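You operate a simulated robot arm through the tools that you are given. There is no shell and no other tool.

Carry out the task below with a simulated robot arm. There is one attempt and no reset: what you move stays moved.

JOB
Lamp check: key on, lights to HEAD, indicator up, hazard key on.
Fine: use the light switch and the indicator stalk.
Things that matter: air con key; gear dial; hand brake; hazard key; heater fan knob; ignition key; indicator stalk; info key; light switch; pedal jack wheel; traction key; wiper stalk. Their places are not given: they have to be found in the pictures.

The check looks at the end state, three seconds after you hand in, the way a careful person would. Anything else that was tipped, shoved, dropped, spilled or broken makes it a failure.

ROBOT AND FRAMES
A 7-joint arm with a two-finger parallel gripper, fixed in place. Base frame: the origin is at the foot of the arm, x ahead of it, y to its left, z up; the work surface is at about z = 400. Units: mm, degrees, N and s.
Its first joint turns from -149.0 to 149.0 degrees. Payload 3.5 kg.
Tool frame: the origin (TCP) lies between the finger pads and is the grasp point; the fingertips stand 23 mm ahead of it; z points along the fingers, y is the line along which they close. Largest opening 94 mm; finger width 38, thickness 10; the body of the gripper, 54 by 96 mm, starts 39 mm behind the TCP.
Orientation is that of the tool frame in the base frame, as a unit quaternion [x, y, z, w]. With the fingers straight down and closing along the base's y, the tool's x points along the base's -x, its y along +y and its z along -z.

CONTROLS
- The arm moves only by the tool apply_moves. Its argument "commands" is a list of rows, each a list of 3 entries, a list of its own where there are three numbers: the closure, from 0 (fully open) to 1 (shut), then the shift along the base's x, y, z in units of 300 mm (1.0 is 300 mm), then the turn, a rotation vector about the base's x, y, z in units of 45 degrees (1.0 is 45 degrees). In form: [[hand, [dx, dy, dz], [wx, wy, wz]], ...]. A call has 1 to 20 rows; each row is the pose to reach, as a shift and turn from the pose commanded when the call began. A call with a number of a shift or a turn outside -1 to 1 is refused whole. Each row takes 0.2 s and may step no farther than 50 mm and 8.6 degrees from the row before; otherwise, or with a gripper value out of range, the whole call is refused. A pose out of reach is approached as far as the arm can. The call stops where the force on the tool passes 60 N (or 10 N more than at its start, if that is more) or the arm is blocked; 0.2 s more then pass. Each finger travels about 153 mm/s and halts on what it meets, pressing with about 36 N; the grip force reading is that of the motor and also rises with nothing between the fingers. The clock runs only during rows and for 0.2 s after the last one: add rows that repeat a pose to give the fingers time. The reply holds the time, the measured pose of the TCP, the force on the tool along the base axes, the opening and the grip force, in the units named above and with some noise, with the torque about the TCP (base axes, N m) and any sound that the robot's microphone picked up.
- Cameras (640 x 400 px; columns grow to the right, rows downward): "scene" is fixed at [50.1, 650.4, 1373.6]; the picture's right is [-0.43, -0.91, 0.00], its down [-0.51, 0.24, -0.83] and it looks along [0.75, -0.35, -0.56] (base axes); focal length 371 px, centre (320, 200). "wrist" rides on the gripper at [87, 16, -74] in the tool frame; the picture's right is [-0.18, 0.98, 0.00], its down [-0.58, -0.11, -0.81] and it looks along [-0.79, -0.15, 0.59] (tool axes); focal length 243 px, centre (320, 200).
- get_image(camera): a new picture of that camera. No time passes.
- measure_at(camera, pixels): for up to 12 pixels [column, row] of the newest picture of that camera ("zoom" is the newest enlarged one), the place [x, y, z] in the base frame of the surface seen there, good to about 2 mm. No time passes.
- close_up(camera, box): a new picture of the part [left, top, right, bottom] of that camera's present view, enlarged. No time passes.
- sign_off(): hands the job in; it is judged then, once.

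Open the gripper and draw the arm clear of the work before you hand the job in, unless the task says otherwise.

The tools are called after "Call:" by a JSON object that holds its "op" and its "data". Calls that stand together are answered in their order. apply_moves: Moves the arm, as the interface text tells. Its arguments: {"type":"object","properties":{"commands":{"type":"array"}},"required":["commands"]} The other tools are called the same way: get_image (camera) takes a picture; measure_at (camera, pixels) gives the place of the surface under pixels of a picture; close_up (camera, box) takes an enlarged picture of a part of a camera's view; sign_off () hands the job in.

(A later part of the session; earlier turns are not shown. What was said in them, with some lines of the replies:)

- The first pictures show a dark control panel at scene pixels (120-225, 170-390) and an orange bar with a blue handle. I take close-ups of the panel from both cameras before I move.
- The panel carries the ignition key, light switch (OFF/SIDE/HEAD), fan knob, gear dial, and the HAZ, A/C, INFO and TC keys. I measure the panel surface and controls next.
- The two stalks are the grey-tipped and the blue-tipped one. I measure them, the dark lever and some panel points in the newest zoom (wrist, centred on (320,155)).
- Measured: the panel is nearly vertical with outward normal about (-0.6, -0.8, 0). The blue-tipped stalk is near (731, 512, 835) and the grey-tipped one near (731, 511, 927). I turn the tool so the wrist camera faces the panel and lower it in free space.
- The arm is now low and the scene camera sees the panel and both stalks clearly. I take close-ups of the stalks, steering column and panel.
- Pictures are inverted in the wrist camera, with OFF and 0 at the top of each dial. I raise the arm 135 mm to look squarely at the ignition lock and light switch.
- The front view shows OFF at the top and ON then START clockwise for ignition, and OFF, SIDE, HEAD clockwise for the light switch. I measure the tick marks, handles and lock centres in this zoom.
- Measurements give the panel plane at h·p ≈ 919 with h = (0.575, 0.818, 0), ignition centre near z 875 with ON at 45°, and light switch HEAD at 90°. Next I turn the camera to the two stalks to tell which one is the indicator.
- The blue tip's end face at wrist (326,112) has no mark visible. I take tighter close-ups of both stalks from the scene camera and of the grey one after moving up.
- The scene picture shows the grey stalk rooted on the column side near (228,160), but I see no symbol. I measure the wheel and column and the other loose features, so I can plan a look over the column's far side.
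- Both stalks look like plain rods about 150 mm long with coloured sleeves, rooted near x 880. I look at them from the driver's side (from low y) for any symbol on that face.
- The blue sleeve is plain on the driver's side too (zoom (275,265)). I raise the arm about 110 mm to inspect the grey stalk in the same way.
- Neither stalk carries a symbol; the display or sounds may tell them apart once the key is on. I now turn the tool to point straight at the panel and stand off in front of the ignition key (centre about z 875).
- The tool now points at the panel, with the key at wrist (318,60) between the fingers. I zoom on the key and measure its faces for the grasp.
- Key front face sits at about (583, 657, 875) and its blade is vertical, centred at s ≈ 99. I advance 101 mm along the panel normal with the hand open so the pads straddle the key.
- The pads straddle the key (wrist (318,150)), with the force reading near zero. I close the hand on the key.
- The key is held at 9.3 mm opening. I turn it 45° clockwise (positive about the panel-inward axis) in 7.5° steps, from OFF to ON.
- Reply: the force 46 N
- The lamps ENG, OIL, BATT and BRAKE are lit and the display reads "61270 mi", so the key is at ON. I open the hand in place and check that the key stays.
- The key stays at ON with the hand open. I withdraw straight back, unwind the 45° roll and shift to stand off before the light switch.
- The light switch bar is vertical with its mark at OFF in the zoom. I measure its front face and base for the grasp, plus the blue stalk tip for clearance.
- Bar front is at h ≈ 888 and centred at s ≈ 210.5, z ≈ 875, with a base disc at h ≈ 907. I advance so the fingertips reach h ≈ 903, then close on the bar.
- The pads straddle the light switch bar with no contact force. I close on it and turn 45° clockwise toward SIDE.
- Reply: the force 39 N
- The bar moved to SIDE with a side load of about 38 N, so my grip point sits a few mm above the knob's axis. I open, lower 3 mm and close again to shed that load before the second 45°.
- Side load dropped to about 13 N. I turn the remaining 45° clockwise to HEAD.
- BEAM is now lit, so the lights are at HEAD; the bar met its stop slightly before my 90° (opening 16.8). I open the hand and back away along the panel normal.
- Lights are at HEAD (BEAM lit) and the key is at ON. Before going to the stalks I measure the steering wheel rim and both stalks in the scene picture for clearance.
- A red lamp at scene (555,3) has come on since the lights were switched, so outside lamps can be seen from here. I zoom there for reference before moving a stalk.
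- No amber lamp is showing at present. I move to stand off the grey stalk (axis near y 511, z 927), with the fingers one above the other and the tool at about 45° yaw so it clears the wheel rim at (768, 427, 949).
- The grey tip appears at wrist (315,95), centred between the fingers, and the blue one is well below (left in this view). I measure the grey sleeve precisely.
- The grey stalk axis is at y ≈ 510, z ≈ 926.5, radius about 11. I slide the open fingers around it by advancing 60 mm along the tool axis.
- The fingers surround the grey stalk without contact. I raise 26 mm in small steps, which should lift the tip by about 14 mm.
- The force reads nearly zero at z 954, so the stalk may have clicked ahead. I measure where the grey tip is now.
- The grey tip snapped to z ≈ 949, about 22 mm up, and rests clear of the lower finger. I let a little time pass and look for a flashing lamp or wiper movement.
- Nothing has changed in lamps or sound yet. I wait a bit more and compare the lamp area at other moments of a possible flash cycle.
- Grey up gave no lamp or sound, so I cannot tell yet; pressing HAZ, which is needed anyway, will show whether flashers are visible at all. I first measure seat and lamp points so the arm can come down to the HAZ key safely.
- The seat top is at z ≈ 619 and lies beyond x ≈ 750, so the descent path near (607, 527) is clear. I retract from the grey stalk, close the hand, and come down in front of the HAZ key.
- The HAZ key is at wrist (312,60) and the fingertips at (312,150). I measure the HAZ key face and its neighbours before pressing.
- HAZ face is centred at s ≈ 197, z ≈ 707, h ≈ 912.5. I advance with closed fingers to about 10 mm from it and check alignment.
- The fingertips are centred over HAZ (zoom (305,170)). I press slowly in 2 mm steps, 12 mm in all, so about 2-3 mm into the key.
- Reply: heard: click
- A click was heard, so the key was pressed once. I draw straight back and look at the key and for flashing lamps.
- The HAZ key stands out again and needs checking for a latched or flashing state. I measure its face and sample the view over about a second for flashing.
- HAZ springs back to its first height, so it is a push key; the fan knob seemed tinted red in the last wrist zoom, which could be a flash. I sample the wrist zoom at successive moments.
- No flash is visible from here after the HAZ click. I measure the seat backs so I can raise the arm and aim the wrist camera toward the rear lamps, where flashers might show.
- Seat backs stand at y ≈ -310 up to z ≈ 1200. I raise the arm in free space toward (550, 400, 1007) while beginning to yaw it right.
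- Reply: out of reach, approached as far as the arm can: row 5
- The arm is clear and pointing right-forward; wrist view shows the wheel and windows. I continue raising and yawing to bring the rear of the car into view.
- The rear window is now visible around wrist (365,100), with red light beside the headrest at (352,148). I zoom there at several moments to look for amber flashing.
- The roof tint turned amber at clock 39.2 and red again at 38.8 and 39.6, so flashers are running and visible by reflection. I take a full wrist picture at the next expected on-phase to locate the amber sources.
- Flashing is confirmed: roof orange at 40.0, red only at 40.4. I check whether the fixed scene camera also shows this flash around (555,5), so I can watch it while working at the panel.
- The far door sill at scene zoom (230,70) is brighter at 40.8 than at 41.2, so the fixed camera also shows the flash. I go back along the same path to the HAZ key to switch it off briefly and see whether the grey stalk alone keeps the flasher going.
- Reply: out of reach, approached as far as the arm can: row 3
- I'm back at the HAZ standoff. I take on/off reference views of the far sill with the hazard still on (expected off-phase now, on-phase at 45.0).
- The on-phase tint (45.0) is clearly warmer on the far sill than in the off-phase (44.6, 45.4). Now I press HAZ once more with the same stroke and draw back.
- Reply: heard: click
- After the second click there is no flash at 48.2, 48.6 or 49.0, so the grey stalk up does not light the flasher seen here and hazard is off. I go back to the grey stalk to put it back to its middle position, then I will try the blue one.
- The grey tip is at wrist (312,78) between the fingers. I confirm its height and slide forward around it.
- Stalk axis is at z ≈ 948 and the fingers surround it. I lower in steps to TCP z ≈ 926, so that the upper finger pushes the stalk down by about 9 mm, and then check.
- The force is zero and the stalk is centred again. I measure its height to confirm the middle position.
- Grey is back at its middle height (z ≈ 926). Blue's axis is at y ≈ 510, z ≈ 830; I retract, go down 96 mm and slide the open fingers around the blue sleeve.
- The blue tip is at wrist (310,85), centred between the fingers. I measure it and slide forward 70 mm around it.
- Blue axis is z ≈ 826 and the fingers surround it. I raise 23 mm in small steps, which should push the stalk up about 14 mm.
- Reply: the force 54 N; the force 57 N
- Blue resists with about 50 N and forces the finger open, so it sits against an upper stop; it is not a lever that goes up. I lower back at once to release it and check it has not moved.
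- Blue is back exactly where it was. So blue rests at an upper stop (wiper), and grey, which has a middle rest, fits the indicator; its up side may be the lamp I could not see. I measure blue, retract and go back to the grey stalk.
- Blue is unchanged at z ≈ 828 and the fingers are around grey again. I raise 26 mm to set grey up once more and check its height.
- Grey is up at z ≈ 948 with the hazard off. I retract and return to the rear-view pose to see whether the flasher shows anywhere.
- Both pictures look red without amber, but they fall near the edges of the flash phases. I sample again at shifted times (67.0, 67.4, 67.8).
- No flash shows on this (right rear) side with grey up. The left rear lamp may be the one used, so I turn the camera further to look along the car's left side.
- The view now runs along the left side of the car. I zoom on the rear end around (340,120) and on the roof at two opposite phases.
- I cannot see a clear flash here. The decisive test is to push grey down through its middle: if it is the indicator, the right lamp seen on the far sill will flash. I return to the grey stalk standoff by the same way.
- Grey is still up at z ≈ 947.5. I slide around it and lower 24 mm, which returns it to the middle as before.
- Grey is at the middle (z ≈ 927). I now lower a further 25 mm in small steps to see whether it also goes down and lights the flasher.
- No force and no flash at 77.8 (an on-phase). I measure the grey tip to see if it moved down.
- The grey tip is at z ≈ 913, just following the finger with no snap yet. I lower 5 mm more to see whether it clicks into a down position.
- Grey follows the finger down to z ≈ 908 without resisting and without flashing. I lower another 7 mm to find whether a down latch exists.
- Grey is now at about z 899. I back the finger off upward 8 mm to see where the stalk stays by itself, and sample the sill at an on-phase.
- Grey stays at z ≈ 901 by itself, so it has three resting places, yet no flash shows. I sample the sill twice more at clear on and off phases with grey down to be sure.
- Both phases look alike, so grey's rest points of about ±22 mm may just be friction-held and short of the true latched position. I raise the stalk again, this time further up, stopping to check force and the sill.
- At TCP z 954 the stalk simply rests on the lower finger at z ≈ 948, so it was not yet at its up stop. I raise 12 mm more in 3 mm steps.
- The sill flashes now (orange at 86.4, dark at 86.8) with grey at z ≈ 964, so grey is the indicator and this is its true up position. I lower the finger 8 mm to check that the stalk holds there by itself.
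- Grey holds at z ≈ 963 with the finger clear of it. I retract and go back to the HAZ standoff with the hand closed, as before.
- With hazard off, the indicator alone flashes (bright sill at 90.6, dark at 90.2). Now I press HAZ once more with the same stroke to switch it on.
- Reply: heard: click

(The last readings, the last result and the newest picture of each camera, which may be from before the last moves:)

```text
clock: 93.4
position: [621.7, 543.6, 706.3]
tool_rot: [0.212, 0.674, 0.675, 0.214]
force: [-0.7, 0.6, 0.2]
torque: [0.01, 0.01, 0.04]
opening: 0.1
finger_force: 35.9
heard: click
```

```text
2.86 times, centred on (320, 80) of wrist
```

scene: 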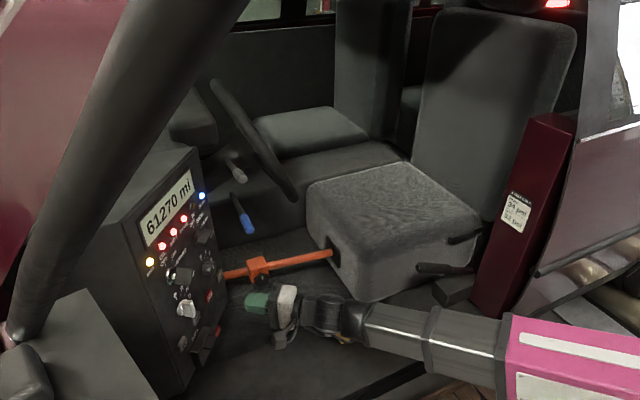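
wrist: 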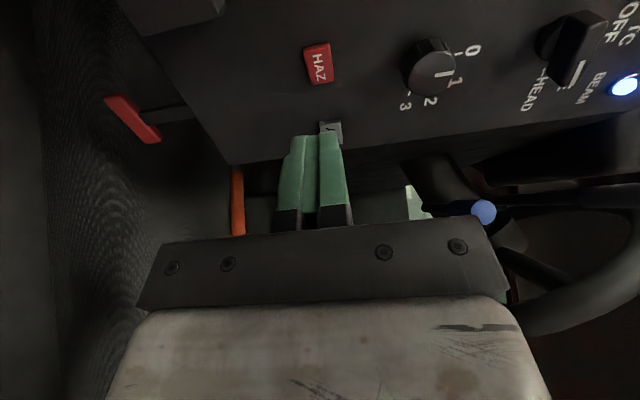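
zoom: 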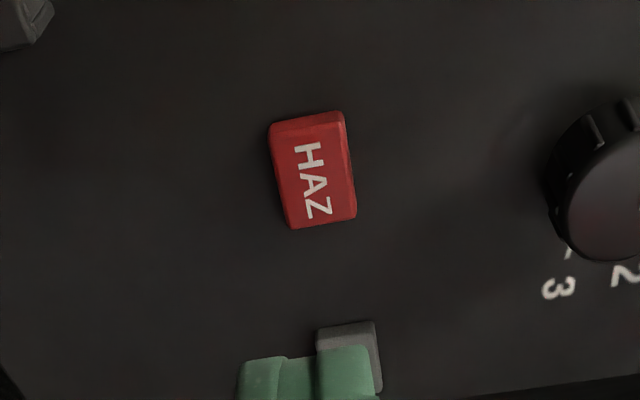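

A click was heard again, so hazard should be on. I now back off and turn the tool to the frontal viewing pose to check the key and light switch angles.

Call:
{"op": "apply_moves", "data": {"commands": [[1, [-0.05, -0.05, 0.07], [0, 0, 0]], [1, [-0.09, -0.09, 0.14], [-0.156, -0.059, 0.071]], [1, [-0.13, -0.13, 0.21], [-0.311, -0.119, 0.143]], [1, [-0.17, -0.17, 0.28], [-0.467, -0.178, 0.214]], [1, [-0.2, -0.2, 0.35], [-0.623, -0.237, 0.285]], [1, [-0.2, -0.2, 0.4], [-0.778, -0.297, 0.357]], [1, [-0.2, -0.2, 0.42], [-0.934, -0.356, 0.428]], [1, [-0.2, -0.2, 0.42], [-0.934, -0.356, 0.428]]]}}

Call:
{"op": "apply_moves", "data": {"commands": [[0.5, [-0.01, 0.015, 0.07], [-0.156, -0.059, 0.071]], [0, [-0.02, 0.03, 0.14], [-0.311, -0.119, 0.143]], [0, [-0.03, 0.045, 0.21], [-0.467, -0.178, 0.214]], [0, [-0.04, 0.06, 0.28], [-0.623, -0.237, 0.285]], [0, [-0.055, 0.075, 0.35], [-0.778, -0.297, 0.357]], [0, [-0.07, 0.093, 0.417], [-0.934, -0.356, 0.428]], [0, [-0.07, 0.093, 0.417], [-0.934, -0.356, 0.428]]]}}

Call:
{"op": "get_image", "data": {"camera": "wrist"}}

Call:
{"op": "get_image", "data": {"camera": "scene"}}

```text
clock: 95.2
position: [563.4, 483.0, 835.1]
tool_rot: [-0.083, 0.86, 0.437, 0.252]
force: [-1.4, 0.7, -0.5]
torque: [0.03, 0.02, 0.02]
opening: 0.0
finger_force: 36.1
```

```text
clock: 96.8
position: [542.2, 511.7, 957.9]
tool_rot: [-0.365, 0.89, 0.121, 0.245]
force: [0.2, 0.4, 0.4]
torque: [-0.02, 0.03, 0.01]
opening: 94.0
finger_force: 0.0
```

```text
taken
```

wrist: 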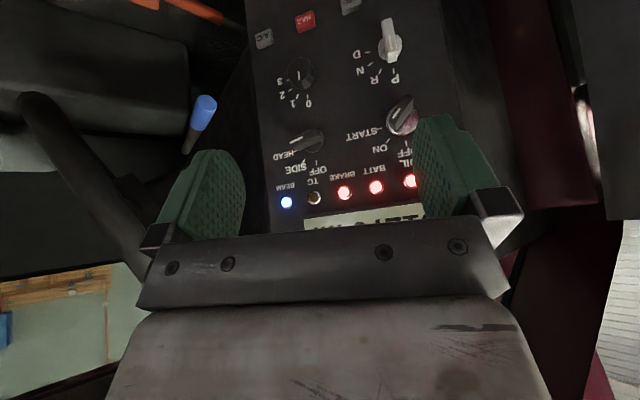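

```text
taken
```

scene: 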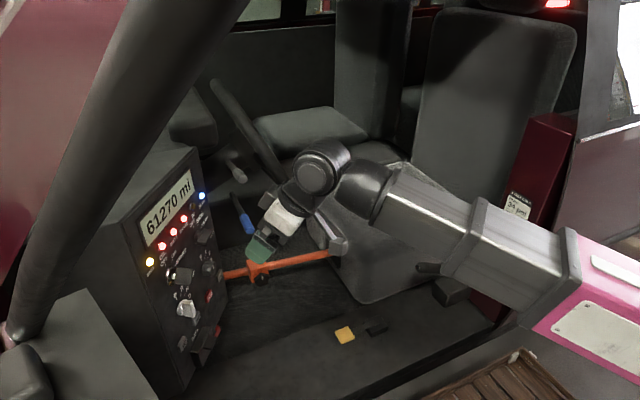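

The frontal view shows the key turned to ON and the light bar toward HEAD. I zoom in on both to read their angles exactly, and on the lamps.

Call:
{"op": "close_up", "data": {"camera": "wrist", "box": [270, 80, 440, 190]}}

Call:
{"op": "measure_at", "data": {"camera": "zoom", "pixels": [[460, 160], [470, 130], [510, 90], [455, 175], [130, 225], [100, 240], [170, 215], [190, 210], [150, 220], [445, 205], [115, 250], [500, 110]]}}

Call:
{"op": "close_up", "data": {"camera": "wrist", "box": [240, 0, 440, 130]}}

```text
3.64 times, centred on (355, 135) of wrist
```

zoom: 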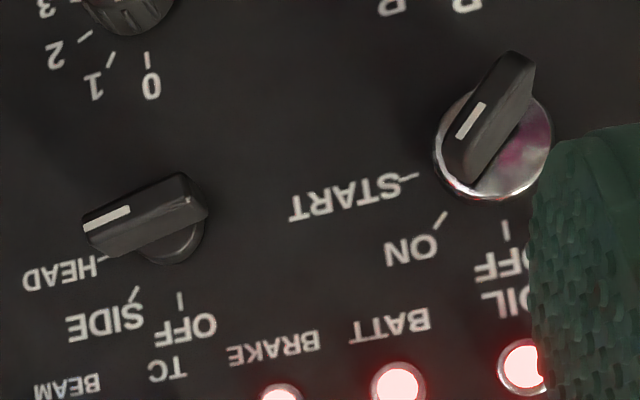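

```text
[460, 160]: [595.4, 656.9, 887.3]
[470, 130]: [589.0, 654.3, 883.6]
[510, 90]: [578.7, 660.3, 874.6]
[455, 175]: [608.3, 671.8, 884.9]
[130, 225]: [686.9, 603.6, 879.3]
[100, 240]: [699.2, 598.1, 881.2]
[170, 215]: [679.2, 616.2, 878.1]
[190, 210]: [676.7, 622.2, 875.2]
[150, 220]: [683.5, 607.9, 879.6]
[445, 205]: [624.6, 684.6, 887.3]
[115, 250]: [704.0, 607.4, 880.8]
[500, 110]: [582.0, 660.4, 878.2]
```

```text
3.08 times, centred on (340, 65) of wrist
```

zoom: 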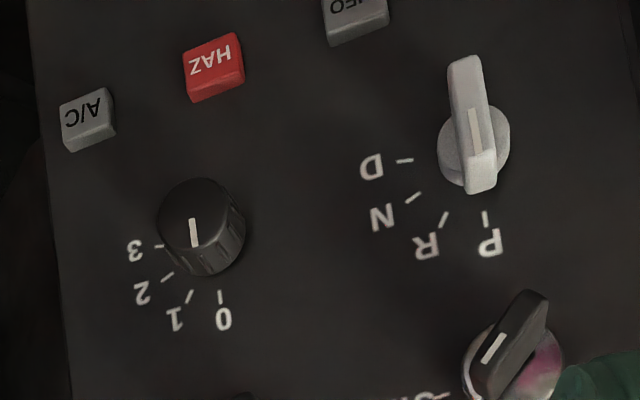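

The key mark is in line with ON and the light bar with HEAD; gear stays at P and fan at 0. To verify the hazard, I turn the camera back toward the car's left rear pillar, where the left flasher should show; first I reverse the tool turn well away from the panel.

Call:
{"op": "apply_moves", "data": {"commands": [[0, [0.002, -0.04, 0.02], [0.156, 0.059, -0.071]], [0, [0.004, -0.08, 0.045], [0.311, 0.119, -0.143]], [0, [0.006, -0.12, 0.07], [0.467, 0.178, -0.214]], [0, [0.008, -0.16, 0.095], [0.623, 0.237, -0.285]], [0, [0.01, -0.2, 0.12], [0.778, 0.297, -0.357]], [0, [0.012, -0.235, 0.14], [0.934, 0.356, -0.428]]]}}

Call:
{"op": "apply_moves", "data": {"commands": [[0, [0.004, -0.02, 0.004], [0.156, 0.059, -0.071]], [0, [0.008, -0.045, 0.008], [0.311, 0.119, -0.143]], [0, [0.012, -0.07, 0.012], [0.467, 0.178, -0.214]], [0, [0.017, -0.09, 0.016], [0.623, 0.237, -0.285]], [0, [0.022, -0.115, 0.02], [0.778, 0.297, -0.357]], [0, [0.027, -0.137, 0.023], [0.934, 0.356, -0.428]], [0, [0.027, -0.137, 0.023], [0.934, 0.356, -0.428]]]}}

Call:
{"op": "get_image", "data": {"camera": "scene"}}

```text
clock: 98.2
position: [545.0, 439.8, 1002.5]
tool_rot: [-0.082, 0.859, 0.438, 0.252]
force: [-0.7, -0.2, 0.3]
torque: [-0.03, -0.02, 0.01]
opening: 94.2
finger_force: 0.1
```

```text
clock: 99.8
position: [552.4, 398.6, 1007.8]
tool_rot: [0.213, 0.673, 0.675, 0.215]
force: [-1.2, 0.3, 0.7]
torque: [-0.03, 0.03, -0.02]
opening: 94.2
finger_force: 0.0
```

```text
taken
```

scene: 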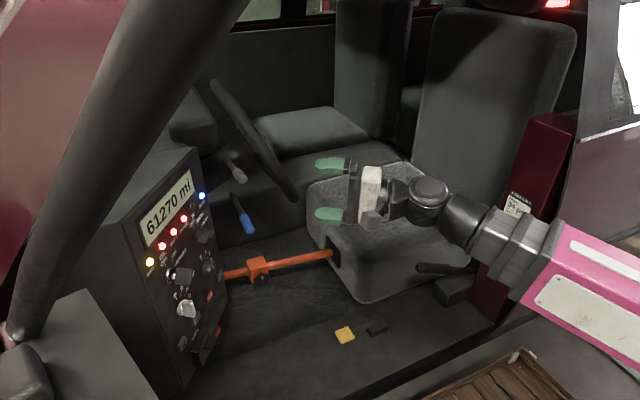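

The tool is back in the roll-90 attitude, clear of everything. I yaw it toward the left-rear viewing pose used before, with the hand closed for the same view.

Call:
{"op": "apply_moves", "data": {"commands": [[1, [0, -0.05, 0.1], [0, 0, -0.16]], [1, [0, -0.1, 0.2], [0, 0, -0.33]], [1, [0, -0.15, 0.3], [0, 0, -0.5]], [1, [0, -0.2, 0.4], [0, 0, -0.67]], [1, [0, -0.25, 0.5], [0, 0, -0.84]], [1, [0, -0.3, 0.6], [0, 0, -1.0]]]}}

Call:
{"op": "apply_moves", "data": {"commands": [[1, [-0.06, 0, 0], [0, 0, -0.17]], [1, [-0.12, 0, 0], [0, 0, -0.34]], [1, [-0.18, 0, 0], [0, 0, -0.51]], [1, [-0.24, 0, 0], [0, 0, -0.68]], [1, [-0.3, 0, 0], [0, 0, -0.85]], [1, [-0.35, 0, 0], [0, 0, -1.0]]]}}

Call:
{"op": "apply_moves", "data": {"commands": [[1, [-0.025, 0, 0], [0, 0, -0.12]], [1, [-0.05, 0, 0], [0, 0, -0.24]], [1, [-0.05, 0, 0], [0, 0, -0.24]]]}}

Call:
{"op": "get_image", "data": {"camera": "wrist"}}

Call:
{"op": "close_up", "data": {"camera": "wrist", "box": [240, 60, 440, 200]}}

Call:
{"op": "apply_moves", "data": {"commands": [[1, [0, 0, 0], [0, 0, 0]]]}}

Call:
{"op": "close_up", "data": {"camera": "wrist", "box": [240, 60, 440, 200]}}

```text
clock: 101.2
position: [552.9, 307.9, 1188.2]
tool_rot: [0.456, 0.541, 0.54, 0.456]
force: [0.3, 0.0, 0.1]
torque: [0.02, -0.01, -0.01]
opening: 0.0
finger_force: 35.7
```

```text
clock: 102.6
position: [449.4, 309.5, 1186.7]
tool_rot: [0.629, 0.325, 0.325, 0.628]
force: [0.4, -0.1, 0.0]
torque: [0.01, 0.01, 0.02]
opening: 0.1
finger_force: 36.2
```

```text
clock: 103.4
position: [433.2, 309.2, 1186.9]
tool_rot: [0.656, 0.265, 0.265, 0.655]
force: [0.1, -0.4, 0.9]
torque: [-0.02, 0.03, 0.02]
opening: 0.2
finger_force: 36.2
```

```text
taken
```

wrist: 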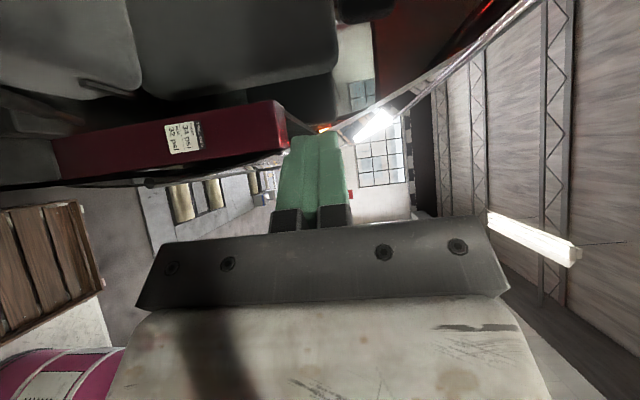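

```text
2.86 times, centred on (340, 130) of wrist
```

zoom: 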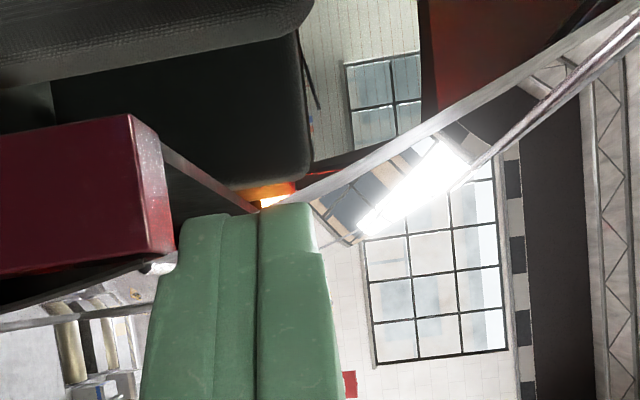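

```text
clock: 103.8
position: [433.5, 308.1, 1187.0]
tool_rot: [0.656, 0.264, 0.265, 0.655]
force: [0.5, -0.6, -0.7]
torque: [-0.05, 0.02, 0.0]
opening: 0.1
finger_force: 35.6
```

```text
2.86 times, centred on (340, 130) of wrist
```

zoom: 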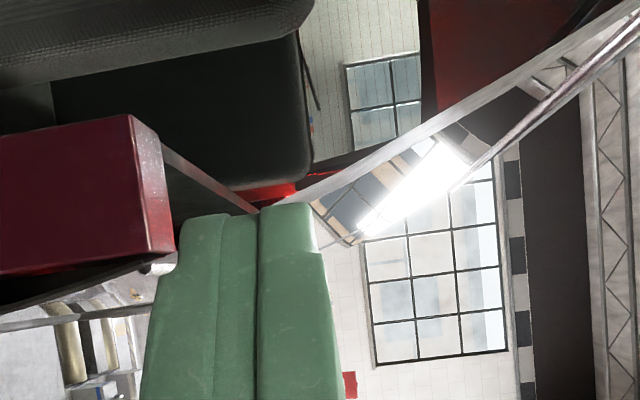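

An amber lamp lights at the left rear (zoom (275,195)) at 103.4 and is dark at 103.8. To prove the hazard I also need the right rear lamp flashing, so I move the camera inward and higher to see past the headrest.

Call:
{"op": "apply_moves", "data": {"commands": [[1, [0.12, -0.04, 0.045], [0, 0, 0.1]], [1, [0.24, -0.085, 0.09], [0, 0, 0.2]], [1, [0.36, -0.13, 0.14], [0, 0, 0.3]], [1, [0.48, -0.175, 0.185], [0, 0, 0.4]], [1, [0.6, -0.22, 0.23], [0, 0, 0.5]], [1, [0.723, -0.263, 0.277], [0, 0, 0.6]], [1, [0.723, -0.263, 0.277], [0, 0, 0.6]]]}}

Call:
{"op": "get_image", "data": {"camera": "wrist"}}

Call:
{"op": "apply_moves", "data": {"commands": [[1, [0, 0, 0], [0, 0, 0]]]}}

Call:
{"op": "get_image", "data": {"camera": "wrist"}}

Call:
{"op": "get_image", "data": {"camera": "scene"}}

```text
clock: 105.4
position: [649.6, 229.0, 1275.8]
tool_rot: [0.575, 0.411, 0.411, 0.576]
force: [0.2, -0.1, 0.0]
torque: [-0.04, 0.0, -0.03]
opening: 0.2
finger_force: 36.2
```

```text
taken
```

wrist: 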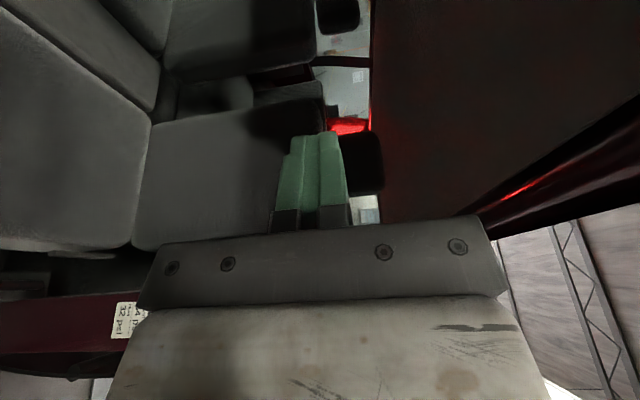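

```text
clock: 105.8
position: [648.5, 230.1, 1273.4]
tool_rot: [0.576, 0.411, 0.412, 0.575]
force: [0.2, 0.3, 0.3]
torque: [0.0, 0.01, 0.0]
opening: 0.0
finger_force: 36.5
```

```text
taken
```

wrist: 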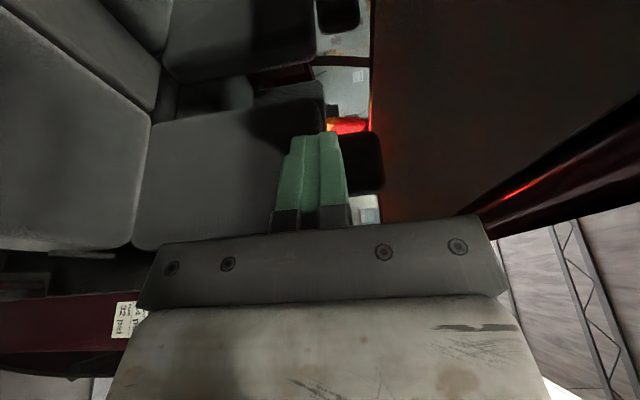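

```text
taken
```

scene: 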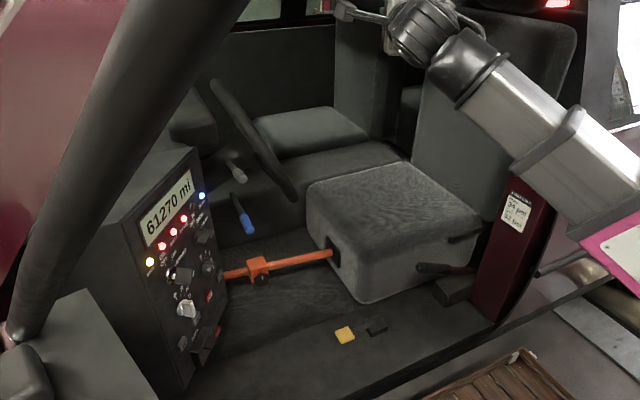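

At 105.8 an amber spot appears in the right rear lamp at wrist (334,127), absent at 105.4, so both sides flash. I zoom to confirm it at this same instant.

Call:
{"op": "close_up", "data": {"camera": "wrist", "box": [300, 90, 400, 160]}}

Call:
{"op": "close_up", "data": {"camera": "scene", "box": [130, 140, 270, 320]}}

```text
5.71 times, centred on (350, 125) of wrist
```

zoom: 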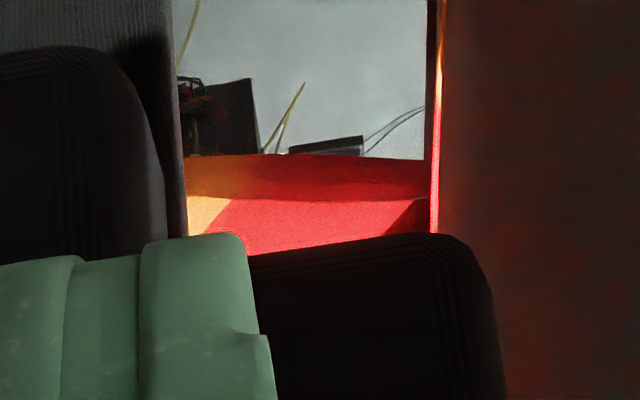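

```text
2.22 times, centred on (200, 230) of scene
```

zoom: 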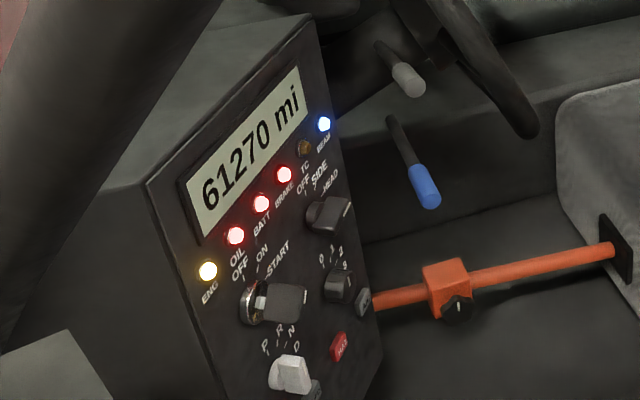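

Both rear corners flash amber, so hazard is on, with key ON, HEAD and indicator up. I measure both stalks a last time, then withdraw to the clear pose and open the hand.

Call:
{"op": "measure_at", "data": {"camera": "zoom", "pixels": [[408, 82], [415, 92], [425, 190], [432, 205], [383, 48]]}}

Call:
{"op": "apply_moves", "data": {"commands": [[1, [-0.12, 0.04, -0.045], [0, 0, 0]], [1, [-0.24, 0.085, -0.09], [0, 0, 0]], [0.5, [-0.36, 0.13, -0.14], [0, 0, 0]], [0, [-0.48, 0.175, -0.185], [0, 0, 0]], [0, [-0.6, 0.22, -0.23], [0, 0, 0]], [0, [-0.6, 0.22, -0.23], [0, 0, 0]]]}}

Call:
{"op": "get_image", "data": {"camera": "scene"}}

Call:
{"op": "close_up", "data": {"camera": "scene", "box": [130, 140, 270, 370]}}

```text
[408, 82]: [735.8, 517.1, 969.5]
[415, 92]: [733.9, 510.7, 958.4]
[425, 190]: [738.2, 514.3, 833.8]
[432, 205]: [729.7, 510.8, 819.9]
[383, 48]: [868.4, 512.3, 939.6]
```

```text
clock: 107.2
position: [468.6, 296.6, 1204.1]
tool_rot: [0.575, 0.411, 0.411, 0.576]
force: [0.9, -0.4, 0.3]
torque: [0.02, -0.01, 0.01]
opening: 94.0
finger_force: 0.0
```

```text
taken
```

scene: 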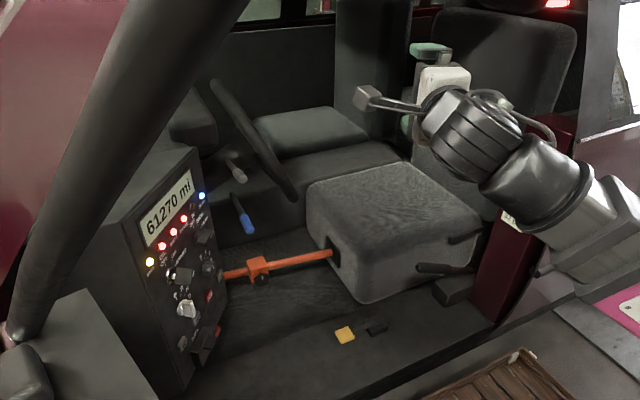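

```text
1.74 times, centred on (200, 255) of scene
```

zoom: 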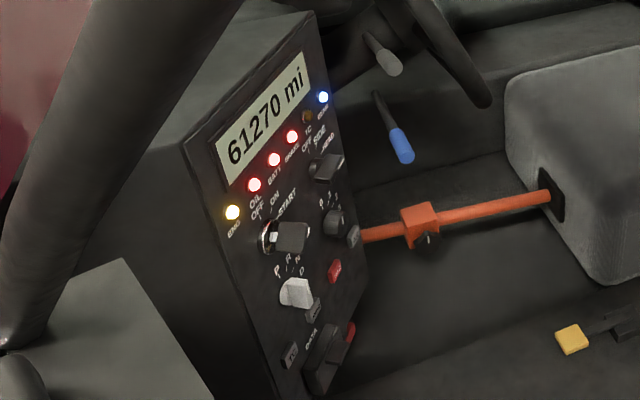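

The final view shows the key at ON, the lights at HEAD with BEAM lit, and the grey indicator stalk up at z ≈ 963. Both rear corners flashed, so hazard is on. The blue stalk, gear dial, fan knob and the other keys are where they were, and the hand is open and clear, so I hand the job in.

Call:
{"op": "sign_off", "data": {}}

```text
The job is handed in.
```

The lamp check is set and handed in: key at ON, lights at HEAD, indicator up, hazard on. I don't have the result of the check.

- **Key:** its mark lines up with ON. The ENG, OIL, BATT and BRAKE lamps are lit and the display is on.
- **Lights:** the switch is at HEAD and the BEAM lamp is lit.
- **Indicator:** the grey stalk is latched in its up position. The flasher ran from it alone while hazard was off.
- **Hazard:** both rear corners were flashing amber after the last press.

**Extra moves along the way:**
- The stalks carry no markings, so I had to test which one was the indicator. The grey stalk went through partial up, middle and down before its final position.
- I pushed the blue stalk, which I took to be the wiper, upward with about 50 N. It hit a stop and did not move.
- I pressed the hazard key three times (on, off, on) to tell its flashing apart from the indicator's.

I did not touch the gear dial, fan knob, A/C, INFO or traction keys, hand brake or pedal jack. The gripper is open and clear of the panel.
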